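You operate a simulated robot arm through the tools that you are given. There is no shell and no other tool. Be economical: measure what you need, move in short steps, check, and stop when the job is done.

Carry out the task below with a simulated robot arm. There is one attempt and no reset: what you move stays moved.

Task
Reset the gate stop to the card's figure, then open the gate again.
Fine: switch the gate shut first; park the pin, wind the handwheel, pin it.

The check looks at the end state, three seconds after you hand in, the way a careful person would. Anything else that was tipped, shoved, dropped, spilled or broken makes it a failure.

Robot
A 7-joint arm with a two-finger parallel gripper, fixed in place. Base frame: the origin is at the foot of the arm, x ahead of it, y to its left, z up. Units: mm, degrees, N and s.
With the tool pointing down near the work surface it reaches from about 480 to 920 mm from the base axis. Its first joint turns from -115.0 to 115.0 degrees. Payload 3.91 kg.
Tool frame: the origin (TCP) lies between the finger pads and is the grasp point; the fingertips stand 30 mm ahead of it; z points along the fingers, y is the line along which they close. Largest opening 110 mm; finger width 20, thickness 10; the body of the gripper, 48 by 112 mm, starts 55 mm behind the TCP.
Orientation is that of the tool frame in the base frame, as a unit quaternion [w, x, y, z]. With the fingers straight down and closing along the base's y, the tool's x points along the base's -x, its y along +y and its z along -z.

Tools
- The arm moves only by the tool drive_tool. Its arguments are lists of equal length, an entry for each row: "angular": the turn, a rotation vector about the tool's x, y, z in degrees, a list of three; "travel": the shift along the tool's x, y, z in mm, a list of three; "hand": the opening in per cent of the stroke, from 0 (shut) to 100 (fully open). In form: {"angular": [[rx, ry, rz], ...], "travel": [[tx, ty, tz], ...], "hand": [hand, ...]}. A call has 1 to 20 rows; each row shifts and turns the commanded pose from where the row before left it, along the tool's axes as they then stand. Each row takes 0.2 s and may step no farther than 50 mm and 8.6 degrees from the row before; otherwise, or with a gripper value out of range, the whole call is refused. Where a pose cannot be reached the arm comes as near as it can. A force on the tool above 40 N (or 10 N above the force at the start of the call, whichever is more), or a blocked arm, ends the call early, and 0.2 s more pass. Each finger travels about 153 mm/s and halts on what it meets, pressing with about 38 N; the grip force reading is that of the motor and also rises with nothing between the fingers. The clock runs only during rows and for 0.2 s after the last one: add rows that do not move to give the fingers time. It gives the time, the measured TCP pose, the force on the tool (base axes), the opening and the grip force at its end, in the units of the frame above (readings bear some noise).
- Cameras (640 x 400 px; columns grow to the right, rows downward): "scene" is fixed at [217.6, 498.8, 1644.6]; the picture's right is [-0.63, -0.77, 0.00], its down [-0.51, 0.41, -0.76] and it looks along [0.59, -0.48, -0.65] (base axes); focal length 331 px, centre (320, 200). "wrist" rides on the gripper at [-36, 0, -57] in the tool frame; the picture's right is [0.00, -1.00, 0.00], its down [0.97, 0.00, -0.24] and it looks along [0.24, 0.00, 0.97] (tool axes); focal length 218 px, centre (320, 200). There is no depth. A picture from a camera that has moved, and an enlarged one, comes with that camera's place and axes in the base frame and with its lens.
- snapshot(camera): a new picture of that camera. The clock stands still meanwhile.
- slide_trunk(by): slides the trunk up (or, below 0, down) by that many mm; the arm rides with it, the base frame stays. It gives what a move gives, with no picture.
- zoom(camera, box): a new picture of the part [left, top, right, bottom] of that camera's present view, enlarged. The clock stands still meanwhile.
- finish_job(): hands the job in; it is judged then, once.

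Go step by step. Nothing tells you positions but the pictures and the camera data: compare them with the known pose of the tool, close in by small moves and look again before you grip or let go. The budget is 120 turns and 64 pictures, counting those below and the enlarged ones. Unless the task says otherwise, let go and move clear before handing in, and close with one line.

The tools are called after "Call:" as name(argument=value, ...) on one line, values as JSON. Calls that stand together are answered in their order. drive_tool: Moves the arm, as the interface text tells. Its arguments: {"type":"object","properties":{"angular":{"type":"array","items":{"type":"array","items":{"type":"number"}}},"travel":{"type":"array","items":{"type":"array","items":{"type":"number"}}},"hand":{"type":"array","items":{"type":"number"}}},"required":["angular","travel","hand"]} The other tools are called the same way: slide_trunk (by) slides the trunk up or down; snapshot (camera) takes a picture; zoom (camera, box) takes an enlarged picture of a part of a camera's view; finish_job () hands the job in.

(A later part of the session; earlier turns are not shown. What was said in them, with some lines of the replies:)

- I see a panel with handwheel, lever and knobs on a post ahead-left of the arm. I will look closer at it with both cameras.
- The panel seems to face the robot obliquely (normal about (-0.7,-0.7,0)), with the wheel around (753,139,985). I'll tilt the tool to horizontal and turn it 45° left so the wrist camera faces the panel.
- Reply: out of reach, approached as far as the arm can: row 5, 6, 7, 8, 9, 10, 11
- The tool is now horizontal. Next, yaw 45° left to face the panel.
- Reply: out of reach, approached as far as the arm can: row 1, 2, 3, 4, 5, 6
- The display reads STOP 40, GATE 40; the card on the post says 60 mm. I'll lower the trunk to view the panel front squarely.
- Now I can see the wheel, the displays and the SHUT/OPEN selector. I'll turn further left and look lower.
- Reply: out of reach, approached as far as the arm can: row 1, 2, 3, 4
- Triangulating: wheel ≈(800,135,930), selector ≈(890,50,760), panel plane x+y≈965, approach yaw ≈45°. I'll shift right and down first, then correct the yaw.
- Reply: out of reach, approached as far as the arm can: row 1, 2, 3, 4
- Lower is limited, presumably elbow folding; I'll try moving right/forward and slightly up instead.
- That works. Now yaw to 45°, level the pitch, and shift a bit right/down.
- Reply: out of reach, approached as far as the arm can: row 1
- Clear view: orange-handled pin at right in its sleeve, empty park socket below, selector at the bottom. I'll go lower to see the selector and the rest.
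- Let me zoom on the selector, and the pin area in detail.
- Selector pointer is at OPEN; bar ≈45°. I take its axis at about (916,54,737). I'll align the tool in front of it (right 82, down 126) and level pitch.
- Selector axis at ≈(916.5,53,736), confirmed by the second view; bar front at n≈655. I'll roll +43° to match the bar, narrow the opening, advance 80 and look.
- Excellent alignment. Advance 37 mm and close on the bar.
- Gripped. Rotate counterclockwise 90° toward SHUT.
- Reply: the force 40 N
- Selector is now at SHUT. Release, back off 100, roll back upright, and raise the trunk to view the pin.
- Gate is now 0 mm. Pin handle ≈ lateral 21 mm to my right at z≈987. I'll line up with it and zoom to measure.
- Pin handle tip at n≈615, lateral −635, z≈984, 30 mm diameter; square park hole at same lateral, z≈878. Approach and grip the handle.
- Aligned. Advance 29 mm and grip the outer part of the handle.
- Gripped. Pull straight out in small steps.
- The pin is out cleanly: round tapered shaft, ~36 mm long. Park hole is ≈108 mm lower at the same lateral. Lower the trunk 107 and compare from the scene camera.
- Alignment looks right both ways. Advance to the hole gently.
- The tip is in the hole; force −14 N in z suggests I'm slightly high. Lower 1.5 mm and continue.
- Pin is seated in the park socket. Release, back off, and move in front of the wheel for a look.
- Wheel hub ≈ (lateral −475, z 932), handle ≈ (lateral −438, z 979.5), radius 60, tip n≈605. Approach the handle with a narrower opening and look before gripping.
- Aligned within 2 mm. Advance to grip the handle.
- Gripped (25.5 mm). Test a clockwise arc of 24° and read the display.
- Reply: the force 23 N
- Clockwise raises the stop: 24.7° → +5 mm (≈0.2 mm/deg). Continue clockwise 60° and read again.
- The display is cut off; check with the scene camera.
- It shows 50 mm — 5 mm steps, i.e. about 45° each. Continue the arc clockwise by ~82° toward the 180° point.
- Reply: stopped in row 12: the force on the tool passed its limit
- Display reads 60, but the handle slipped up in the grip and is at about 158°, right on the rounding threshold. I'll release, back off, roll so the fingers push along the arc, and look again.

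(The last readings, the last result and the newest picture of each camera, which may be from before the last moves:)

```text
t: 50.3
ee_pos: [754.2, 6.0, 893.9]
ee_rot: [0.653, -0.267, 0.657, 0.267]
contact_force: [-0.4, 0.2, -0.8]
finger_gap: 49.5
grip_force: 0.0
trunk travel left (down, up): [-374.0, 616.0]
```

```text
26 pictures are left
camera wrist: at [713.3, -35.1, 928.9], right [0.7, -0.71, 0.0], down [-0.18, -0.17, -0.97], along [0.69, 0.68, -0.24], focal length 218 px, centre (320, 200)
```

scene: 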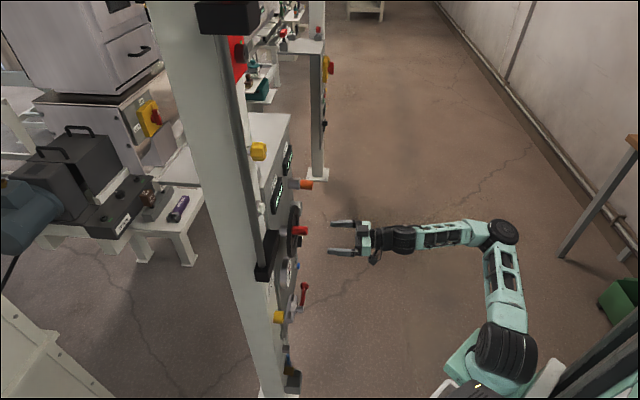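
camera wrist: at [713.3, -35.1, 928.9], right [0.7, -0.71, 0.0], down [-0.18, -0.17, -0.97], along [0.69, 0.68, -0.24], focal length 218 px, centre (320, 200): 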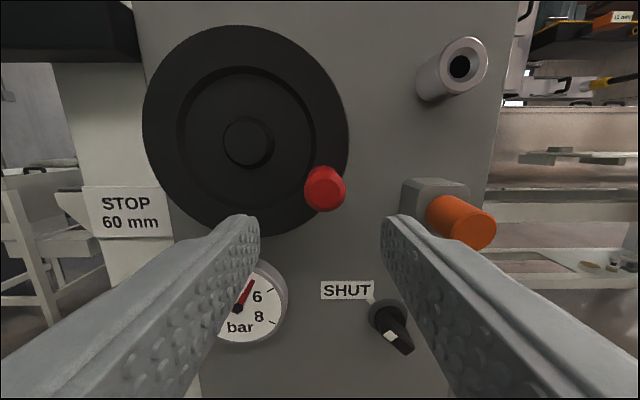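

Handle at (lateral −533, z 903), 157° turned. Centre on it, roll −50°, and check view.

Call:
drive_tool(angular=[[0, 0, 0], [0, 0, -8.4], [0, 0, -8.4], [0, 0, -8.4], [0, 0, -8.4], [0, 0, -8.4], [0, 0, -8], [0, 0, 0]], travel=[[-9, -4, 0], [0, 0, 0], [0, 0, 0], [0, 0, 0], [0, 0, 0], [0, 0, 0], [0, 0, 0], [0, 0, 15]], hand=[50, 50, 50, 50, 50, 50, 50, 50])

Call:
snapshot(camera="wrist")

```text
t: 52.1
ee_pos: [766.1, 10.6, 902.0]
ee_rot: [0.704, -0.52, 0.482, -0.035]
contact_force: [-0.1, -1.1, 0.3]
finger_gap: 54.9
grip_force: 0.1
trunk travel left (down, up): [-374.0, 616.0]
```

```text
25 pictures are left
camera wrist: at [706.4, -10.3, 924.9], right [0.45, -0.46, 0.77], down [0.35, -0.7, -0.62], along [0.82, 0.55, -0.16], focal length 218 px, centre (320, 200)
```

wrist: 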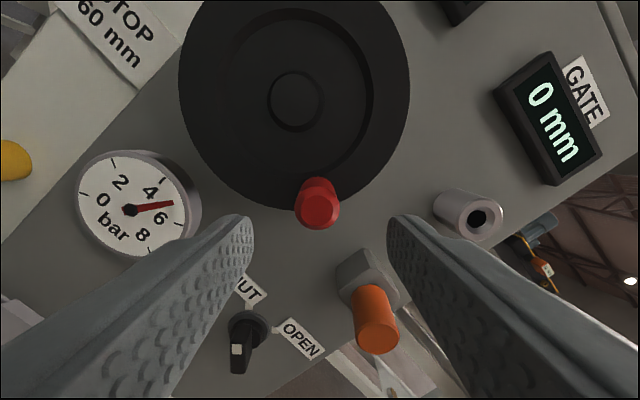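

Handle centred; nudge −4 in x and advance 54, then grip.

Call:
drive_tool(angular=[[0, 0, 0], [0, 0, 0], [0, 0, 0], [0, 0, 0], [0, 0, 0], [0, 0, 0]], travel=[[-4, 0, 18], [0, 0, 20], [0, 0, 16], [0, 0, 0], [0, 0, 0], [0, 0, 0]], hand=[50, 50, 50, 0, 0, 0])

Call:
snapshot(camera="wrist")

```text
t: 53.5
ee_pos: [803.0, 52.4, 904.1]
ee_rot: [0.705, -0.519, 0.483, -0.035]
contact_force: [1.9, 1.2, 1.2]
finger_gap: 25.1
grip_force: 45.2
trunk travel left (down, up): [-374.0, 616.0]
```

```text
24 pictures are left
camera wrist: at [742.6, 30.9, 927.4], right [0.45, -0.46, 0.76], down [0.35, -0.7, -0.62], along [0.82, 0.55, -0.16], focal length 218 px, centre (320, 200)
```

wrist: 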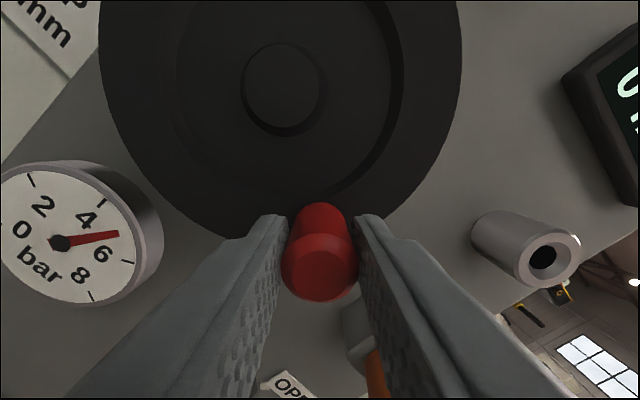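

Gripped. Move 15° clockwise and read the display.

Call:
drive_tool(angular=[[0, 0, 0], [0, 0, 0], [0, 0, 0]], travel=[[1.35, 8.1, 0], [0.3, 8.4, 0], [0, 0, 0]], hand=[0, 0, 0])

Call:
zoom(camera="scene", box=[265, 150, 345, 250])

```text
t: 54.3
ee_pos: [797.4, 56.6, 888.7]
ee_rot: [0.704, -0.519, 0.484, -0.036]
contact_force: [-0.5, -13.5, 2.8]
finger_gap: 26.0
grip_force: 44.6
trunk travel left (down, up): [-374.0, 616.0]
```

```text
4.00 times, centred on (305, 200) of scene
camera zoom: at [217.6, 498.8, 1644.6], right [-0.63, -0.77, 0.0], down [-0.51, 0.41, -0.76], along [0.59, -0.48, -0.65], focal length 1322 px, centre (380, 200)
```

zoom: 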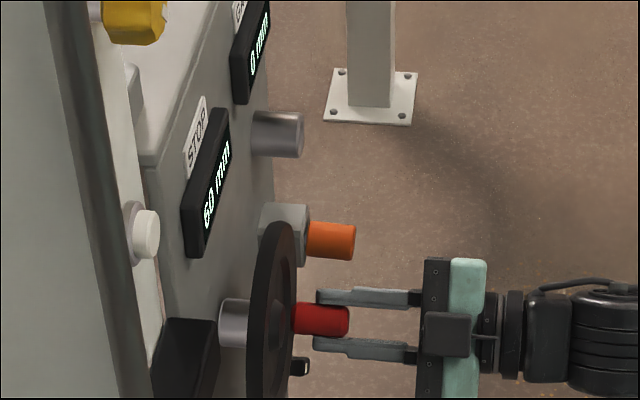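

Still 60 at ~171°. Go the last ~8° to the 180° point.

Call:
drive_tool(angular=[[0, 0, 0], [0, 0, 0], [0, 0, 0]], travel=[[-0.8, 8.2, 0], [0, 0, 0], [0, 0, 0]], hand=[0, 0, 0])

Call:
zoom(camera="scene", box=[265, 150, 345, 250])

Call:
snapshot(camera="wrist")

```text
t: 55.1
ee_pos: [791.6, 63.0, 882.7]
ee_rot: [0.704, -0.52, 0.482, -0.033]
contact_force: [-9.0, -13.3, -8.0]
finger_gap: 25.4
grip_force: 45.7
trunk travel left (down, up): [-374.0, 616.0]
```

```text
4.00 times, centred on (305, 200) of scene
camera zoom: at [217.6, 498.8, 1644.6], right [-0.63, -0.77, 0.0], down [-0.51, 0.41, -0.76], along [0.59, -0.48, -0.65], focal length 1322 px, centre (380, 200)
```

zoom: 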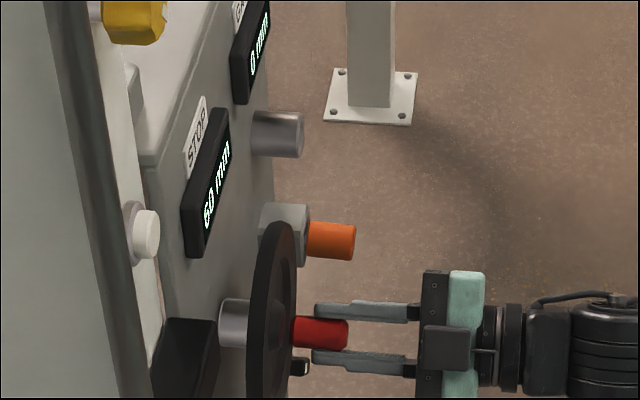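

```text
21 pictures are left
camera wrist: at [731.9, 41.8, 905.9], right [0.45, -0.46, 0.76], down [0.35, -0.7, -0.62], along [0.82, 0.55, -0.16], focal length 218 px, centre (320, 200)
```

wrist: 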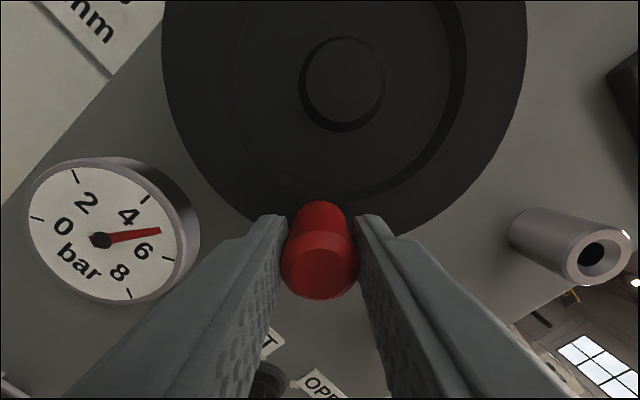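

Handle now sits diametrically opposite its start (≈180°), display 60. Release and back off; verify.

Call:
drive_tool(angular=[[0, 0, 0], [0, 0, 0], [0, 0, 0], [0, 0, 0], [0, 0, 0], [0, 0, 8.4], [0, 0, 8.4], [0, 0, 8.4], [0, 0, 8.4], [0, 0, 8.4], [0, 0, 8], [0, 0, 0]], travel=[[0, 0, 0], [0, 0, 0], [0, 0, -30], [0, 0, -40], [0, 0, -35], [0, 0, 0], [0, 0, 0], [0, 0, 0], [0, 0, 0], [0, 0, 0], [0, 0, 0], [0, 0, 0]], hand=[50, 50, 50, 50, 50, 60, 60, 60, 60, 60, 60, 60])

Call:
snapshot(camera="wrist")

```text
t: 57.7
ee_pos: [717.3, -11.5, 884.6]
ee_rot: [0.653, -0.266, 0.657, 0.267]
contact_force: [-0.3, -0.2, -0.6]
finger_gap: 66.1
grip_force: 0.0
trunk travel left (down, up): [-374.0, 616.0]
```

```text
20 pictures are left
camera wrist: at [677.0, -52.0, 920.7], right [0.7, -0.71, 0.0], down [-0.18, -0.17, -0.97], along [0.69, 0.68, -0.25], focal length 218 px, centre (320, 200)
```

wrist: 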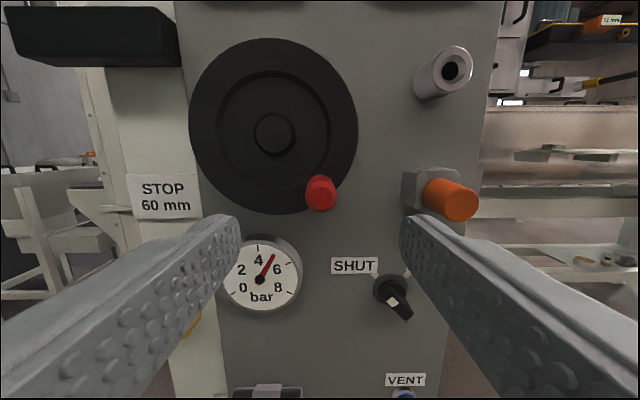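

Wheel is set. Move back in front of the parked pin and check alignment.

Call:
drive_tool(angular=[[-0.7, -0.3, 0], [0, 0, 0], [0, 0, 0], [0, 0, 0], [0, 0, 0]], travel=[[10, -40, 0], [0, -40, 0], [0, -39, 0], [0, 0, 40], [0, 0, 0]], hand=[60, 60, 60, 60, 60])

Call:
snapshot(camera="wrist")

```text
t: 58.9
ee_pos: [828.8, -65.8, 876.3]
ee_rot: [0.653, -0.271, 0.653, 0.272]
contact_force: [0.4, 0.0, -0.7]
finger_gap: 66.1
grip_force: 0.1
trunk travel left (down, up): [-374.0, 616.0]
```

```text
19 pictures are left
camera wrist: at [788.6, -106.9, 911.8], right [0.71, -0.71, 0.0], down [-0.17, -0.17, -0.97], along [0.69, 0.69, -0.24], focal length 218 px, centre (320, 200)
```

wrist: 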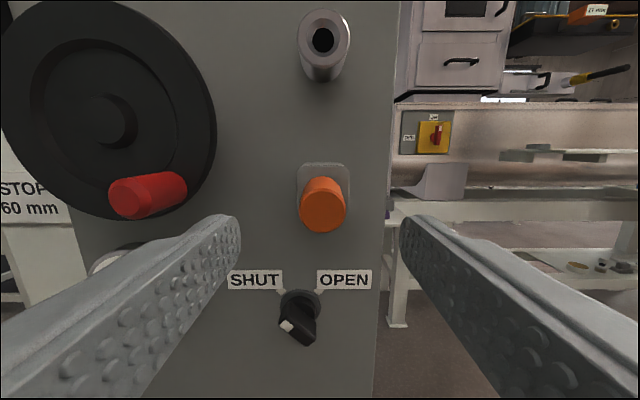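

Aligned with the pin; advance, grip, and pull straight out.

Call:
drive_tool(angular=[[0, 0, 0], [0, 0, 0], [0, 0, 0], [0, 0, 0], [0, 0, 0], [0, 0, 0], [0, 0, 0]], travel=[[1.5, -1.5, 25], [0, 0, 25], [0, 0, 15], [0, 0, 7], [0, 0, 0], [0, 0, 0], [0, 0, 0]], hand=[60, 60, 60, 60, 0, 0, 0])

Call:
drive_tool(angular=[[0, 0, 0], [0, 0, 0], [0, 0, 0], [0, 0, 0], [0, 0, 0], [0, 0, 0]], travel=[[0, 0, -10], [0, 0, -15], [0, 0, -15], [0, 0, -15], [0, 0, -18], [0, 0, 0]], hand=[0, 0, 0, 0, 0, 0])

Call:
slide_trunk(by=108)

Call:
zoom(camera="scene", box=[260, 150, 380, 225])

Call:
snapshot(camera="wrist")

```text
t: 60.5
ee_pos: [879.9, -16.5, 872.9]
ee_rot: [0.653, -0.271, 0.653, 0.271]
contact_force: [-0.1, -0.4, 0.0]
finger_gap: 29.7
grip_force: 37.5
trunk travel left (down, up): [-374.0, 616.0]
```

```text
t: 61.9
ee_pos: [831.3, -70.4, 874.5]
ee_rot: [0.653, -0.271, 0.653, 0.272]
contact_force: [-0.4, -0.1, -0.8]
finger_gap: 29.2
grip_force: 38.1
trunk travel left (down, up): [-374.0, 616.0]
```

```text
t: 63.3
ee_pos: [831.6, -71.6, 983.1]
ee_rot: [0.653, -0.27, 0.653, 0.272]
contact_force: [-0.9, 0.3, -0.4]
finger_gap: 29.4
grip_force: 37.8
trunk travel left (down, up): [-482.0, 508.0]
```

```text
5.33 times, centred on (320, 188) of scene
camera zoom: at [217.6, 498.8, 1644.6], right [-0.63, -0.77, 0.0], down [-0.51, 0.41, -0.76], along [0.59, -0.48, -0.65], focal length 1763 px, centre (320, 267)
```

zoom: 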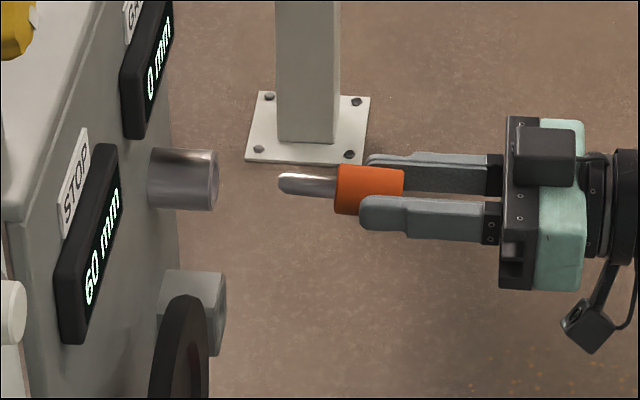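

```text
17 pictures are left
camera wrist: at [790.8, -111.7, 1018.3], right [0.71, -0.71, 0.0], down [-0.17, -0.17, -0.97], along [0.69, 0.69, -0.24], focal length 218 px, centre (320, 200)
```

wrist: 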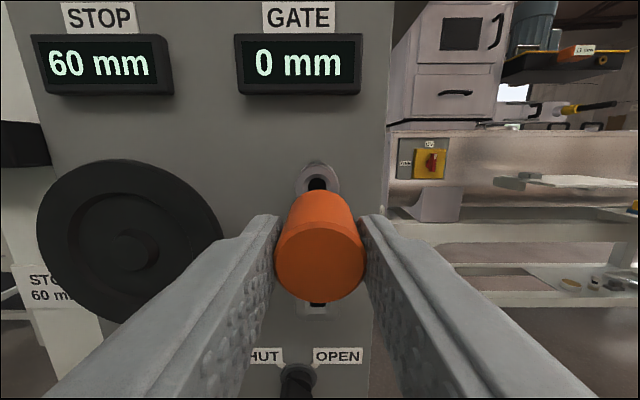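

Pin is out and level with the sleeve; STOP reads 60. I'm ~4.5 mm too far right, so correct and start inserting.

Call:
drive_tool(angular=[[0, 0, 0], [0, 0, 0], [0, 0, 0], [0, 0, 0], [0, 0, 0], [0, 0, 0]], travel=[[0, 4.5, 0], [0, 0, 15], [0, 0, 15], [0, 0, 8], [0, 0, 5], [0, 0, 0]], hand=[0, 0, 0, 0, 0, 0])

Call:
snapshot(camera="wrist")

Call:
zoom(camera="scene", box=[260, 150, 380, 225])

```text
t: 64.7
ee_pos: [858.1, -34.6, 981.9]
ee_rot: [0.653, -0.271, 0.653, 0.272]
contact_force: [1.0, -1.1, -0.1]
finger_gap: 29.5
grip_force: 38.3
trunk travel left (down, up): [-482.0, 508.0]
```

```text
16 pictures are left
camera wrist: at [818.1, -76.5, 1017.5], right [0.71, -0.71, 0.0], down [-0.17, -0.17, -0.97], along [0.69, 0.69, -0.24], focal length 218 px, centre (320, 200)
```

wrist: 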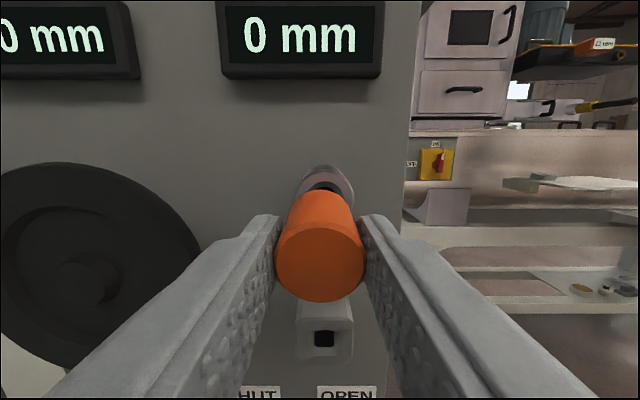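

```text
5.33 times, centred on (320, 188) of scene
camera zoom: at [217.6, 498.8, 1644.6], right [-0.63, -0.77, 0.0], down [-0.51, 0.41, -0.76], along [0.59, -0.48, -0.65], focal length 1763 px, centre (320, 267)
```

zoom: 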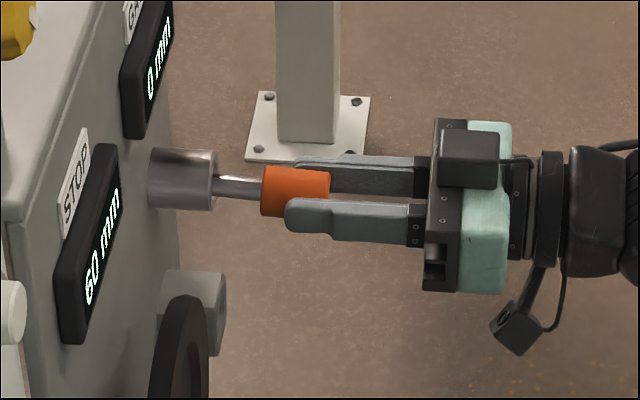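

Tip is entering, no force; slightly left by ~2.5 mm. Correct and push on.

Call:
drive_tool(angular=[[0, 0, 0], [0, 0, 0], [0, 0, 0], [0, 0, 0]], travel=[[0, -2.5, 0], [0, 0, 5], [0, 0, 5], [0, 0, 0]], hand=[0, 0, 0, 0])

```text
t: 65.7
ee_pos: [866.9, -30.5, 981.0]
ee_rot: [0.653, -0.27, 0.653, 0.272]
contact_force: [-0.4, 0.4, 1.1]
finger_gap: 29.3
grip_force: 38.2
trunk travel left (down, up): [-482.0, 508.0]
```

Call:
drive_tool(angular=[[0, 0, 0], [0, 0, 0], [0, 0, 0], [0, 0, 0], [0, 0, 0], [0, 0, 0]], travel=[[0, 0, 4], [0, 0, 4], [0, 0, 4], [0, 0, 4], [0, 0, 3], [0, 0, 0]], hand=[0, 0, 0, 0, 0, 0])

Call:
zoom(camera="scene", box=[260, 150, 380, 225])

```text
t: 67.1
ee_pos: [880.6, -17.8, 982.3]
ee_rot: [0.653, -0.271, 0.653, 0.272]
contact_force: [-3.3, 0.1, 3.0]
finger_gap: 29.7
grip_force: 37.9
trunk travel left (down, up): [-482.0, 508.0]
```

```text
5.33 times, centred on (320, 188) of scene
camera zoom: at [217.6, 498.8, 1644.6], right [-0.63, -0.77, 0.0], down [-0.51, 0.41, -0.76], along [0.59, -0.48, -0.65], focal length 1763 px, centre (320, 267)
```

zoom: 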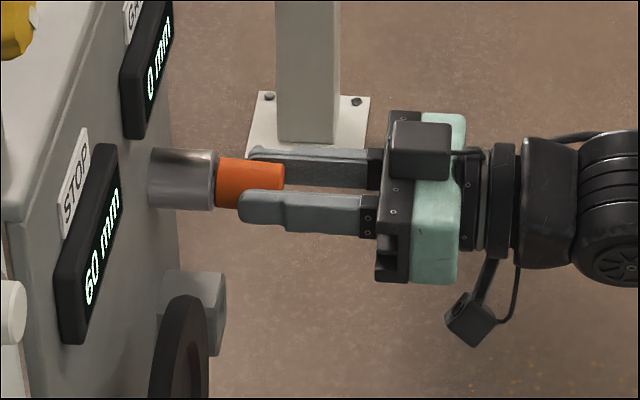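

Nearly seated; push a couple mm more until contact, then release and back off.

Call:
drive_tool(angular=[[0, 0, 0], [0, 0, 0], [0, 0, 0], [0, 0, 0]], travel=[[0, 0, 1.5], [0, 0, 1.5], [0, 0, 1], [0, 0, 0]], hand=[0, 0, 0, 0])

Call:
drive_tool(angular=[[0, 0, 0], [0, 0, 0], [0, 0, 0], [0, 0, 0], [0, 0, 0], [0, 0, 0]], travel=[[0, 0, 0], [0, 0, 0], [0, 0, -20], [0, 0, -40], [0, 0, -40], [0, 0, 0]], hand=[60, 60, 60, 60, 60, 60])

Call:
snapshot(camera="wrist")

```text
t: 67.9
ee_pos: [882.0, -18.7, 982.2]
ee_rot: [0.653, -0.271, 0.653, 0.271]
contact_force: [-25.1, -12.1, -1.1]
finger_gap: 29.3
grip_force: 38.1
trunk travel left (down, up): [-482.0, 508.0]
stopped in row 3: the force on the tool passed its limit (the readings are from after the stop); the commanded pose is now the measured one
```

```text
t: 69.3
ee_pos: [814.9, -86.8, 980.7]
ee_rot: [0.653, -0.271, 0.653, 0.272]
contact_force: [-0.7, -0.1, -0.1]
finger_gap: 65.9
grip_force: 0.2
trunk travel left (down, up): [-482.0, 508.0]
```

```text
13 pictures are left
camera wrist: at [774.4, -128.3, 1016.6], right [0.71, -0.71, 0.0], down [-0.17, -0.17, -0.97], along [0.69, 0.69, -0.24], focal length 218 px, centre (320, 200)
```

wrist: 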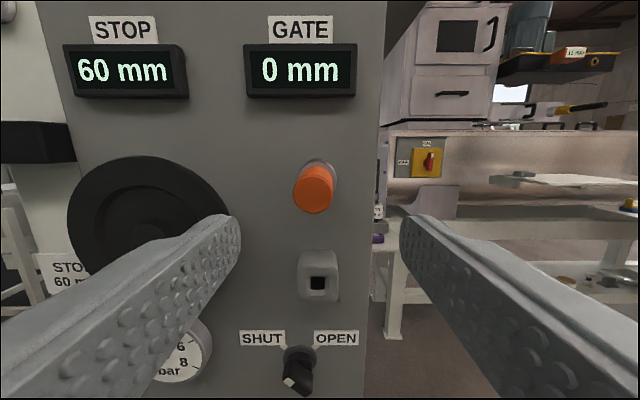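

Pin seated, STOP 60. Now go down to the selector: trunk −247, left 29, roll −45°, advance partway, look.

Call:
slide_trunk(by=-247)

Call:
drive_tool(angular=[[0, 0, 0], [0, 0, -8], [0, 0, -8], [0, 0, -8], [0, 0, -8], [0, 0, -8], [0, 0, -5], [0, 0, 0], [0, 0, 0], [0, 0, 0], [0, 0, 0]], travel=[[0, 29, 0], [0, 0, 0], [0, 0, 0], [0, 0, 0], [0, 0, 0], [0, 0, 0], [0, 0, 0], [0, 0, 30], [0, 0, 30], [0, 0, 25], [0, 0, 0]], hand=[50, 50, 50, 50, 50, 50, 50, 50, 50, 50, 50])

Call:
snapshot(camera="wrist")

```text
t: 71.8
ee_pos: [815.7, -87.5, 734.8]
ee_rot: [0.653, -0.27, 0.654, 0.271]
contact_force: [-0.1, -0.8, 0.3]
finger_gap: 66.1
grip_force: 0.0
trunk travel left (down, up): [-235.0, 755.0]
```

```text
t: 74.2
ee_pos: [853.9, -6.6, 735.1]
ee_rot: [0.707, -0.499, 0.501, 0.001]
contact_force: [-1.1, 0.1, 0.6]
finger_gap: 54.9
grip_force: 0.1
trunk travel left (down, up): [-235.0, 755.0]
```

```text
12 pictures are left
camera wrist: at [795.2, -29.4, 760.3], right [0.5, -0.5, 0.71], down [0.32, -0.65, -0.69], along [0.81, 0.57, -0.17], focal length 218 px, centre (320, 200)
```

wrist: 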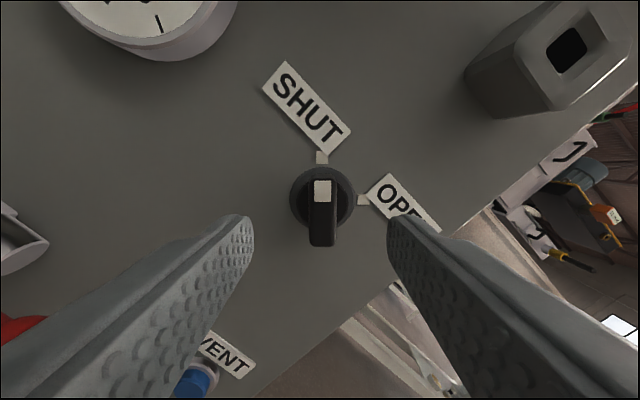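

Aligned. Advance 43, grip, and turn clockwise 90° to OPEN.

Call:
drive_tool(angular=[[0, 0, 0], [0, 0, 0], [0, 0, 0], [0, 0, 0], [0, 0, 0], [0, 0, 0]], travel=[[0, -0.5, 20], [0, 0, 15], [0, 0, 8], [0, 0, 0], [0, 0, 0], [0, 0, 0]], hand=[50, 50, 50, 0, 0, 0])

Call:
drive_tool(angular=[[0, 0, 8.2], [0, 0, 8.2], [0, 0, 8.2], [0, 0, 8.2], [0, 0, 8.2], [0, 0, 8.2], [0, 0, 8.2], [0, 0, 8.2], [0, 0, 8.2], [0, 0, 8.2], [0, 0, 8], [0, 0, 0], [0, 0, 0]], travel=[[0, 0, 0], [0, 0, 0], [0, 0, 0], [0, 0, 0], [0, 0, 0], [0, 0, 0], [0, 0, 0], [0, 0, 0], [0, 0, 0], [0, 0, 0], [0, 0, 0], [0, 0, 0], [0, 0, 0]], hand=[0, 0, 0, 0, 0, 0, 0, 0, 0, 0, 0, 0, 0])

Call:
snapshot(camera="wrist")

```text
t: 75.6
ee_pos: [884.2, 22.5, 734.6]
ee_rot: [0.707, -0.499, 0.5, 0.0]
contact_force: [12.1, -2.4, 6.4]
finger_gap: 15.8
grip_force: 44.9
trunk travel left (down, up): [-235.0, 755.0]
```

```text
t: 78.3
ee_pos: [886.1, 22.3, 735.3]
ee_rot: [0.5, 0.002, 0.707, 0.501]
contact_force: [-25.2, -18.7, -3.5]
finger_gap: 16.0
grip_force: 45.1
trunk travel left (down, up): [-235.0, 755.0]
stopped in row 13: the force on the tool passed its limit (the readings are from after the stop); the commanded pose is now the measured one
```

```text
11 pictures are left
camera wrist: at [862.3, -37.1, 760.3], right [0.5, -0.5, -0.71], down [-0.66, 0.32, -0.68], along [0.57, 0.81, -0.17], focal length 218 px, centre (320, 200)
```

wrist: 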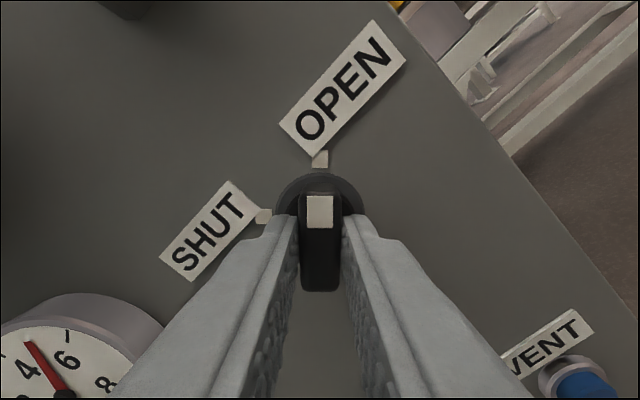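

Selector points to OPEN. Release, back off, and raise to read the displays.

Call:
drive_tool(angular=[[0, 0, 0], [0, 0, 0], [0, 0, 0], [0, 0, 0], [0, 0, 0], [0, 0, 0], [0, 0, -8], [0, 0, -8], [0, 0, -8], [0, 0, -8], [0, 0, -8], [0, 0, -5], [0, 0, 0]], travel=[[0, 0, 0], [0, 0, 0], [0, 0, -20], [0, 0, -40], [0, 0, -40], [0, 0, -40], [0, 0, 0], [0, 0, 0], [0, 0, 0], [0, 0, 0], [0, 0, 0], [0, 0, 0], [0, 0, 0]], hand=[50, 50, 50, 50, 50, 50, 50, 50, 50, 50, 50, 50, 50])

Call:
slide_trunk(by=240)

Call:
snapshot(camera="wrist")

Call:
snapshot(camera="scene")

```text
t: 81.1
ee_pos: [786.5, -76.2, 733.7]
ee_rot: [0.653, -0.27, 0.654, 0.271]
contact_force: [0.2, 0.1, 0.9]
finger_gap: 55.1
grip_force: 0.1
trunk travel left (down, up): [-235.0, 755.0]
```

```text
t: 83.6
ee_pos: [787.2, -75.8, 972.5]
ee_rot: [0.653, -0.269, 0.654, 0.271]
contact_force: [-0.5, -0.2, 0.1]
finger_gap: 54.9
grip_force: 0.0
trunk travel left (down, up): [-475.0, 515.0]
```

```text
10 pictures are left
camera wrist: at [745.8, -116.8, 1009.9], right [0.71, -0.71, 0.0], down [-0.17, -0.17, -0.97], along [0.69, 0.69, -0.24], focal length 218 px, centre (320, 200)
```

wrist: 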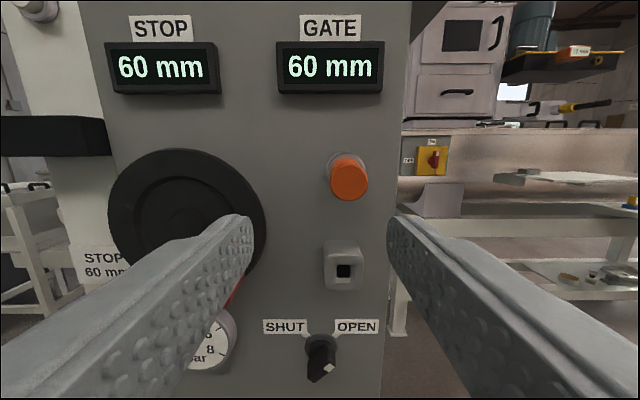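

```text
9 pictures are left
```

scene: 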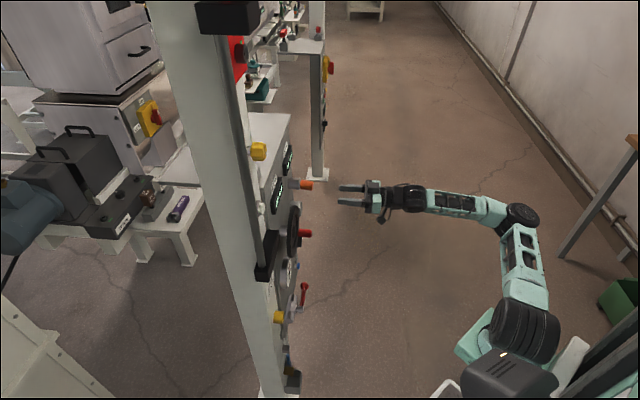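

STOP reads 60 mm, GATE reads 60 mm with the selector at OPEN, the pin is seated in its sleeve, and the arm is clear of the panel. Handing in.

Call:
finish_job()

```text
The job is handed in.
```

The gate stop is reset to the card's 60 mm and pinned, and the gate is open again: both the STOP and GATE displays read 60 mm.
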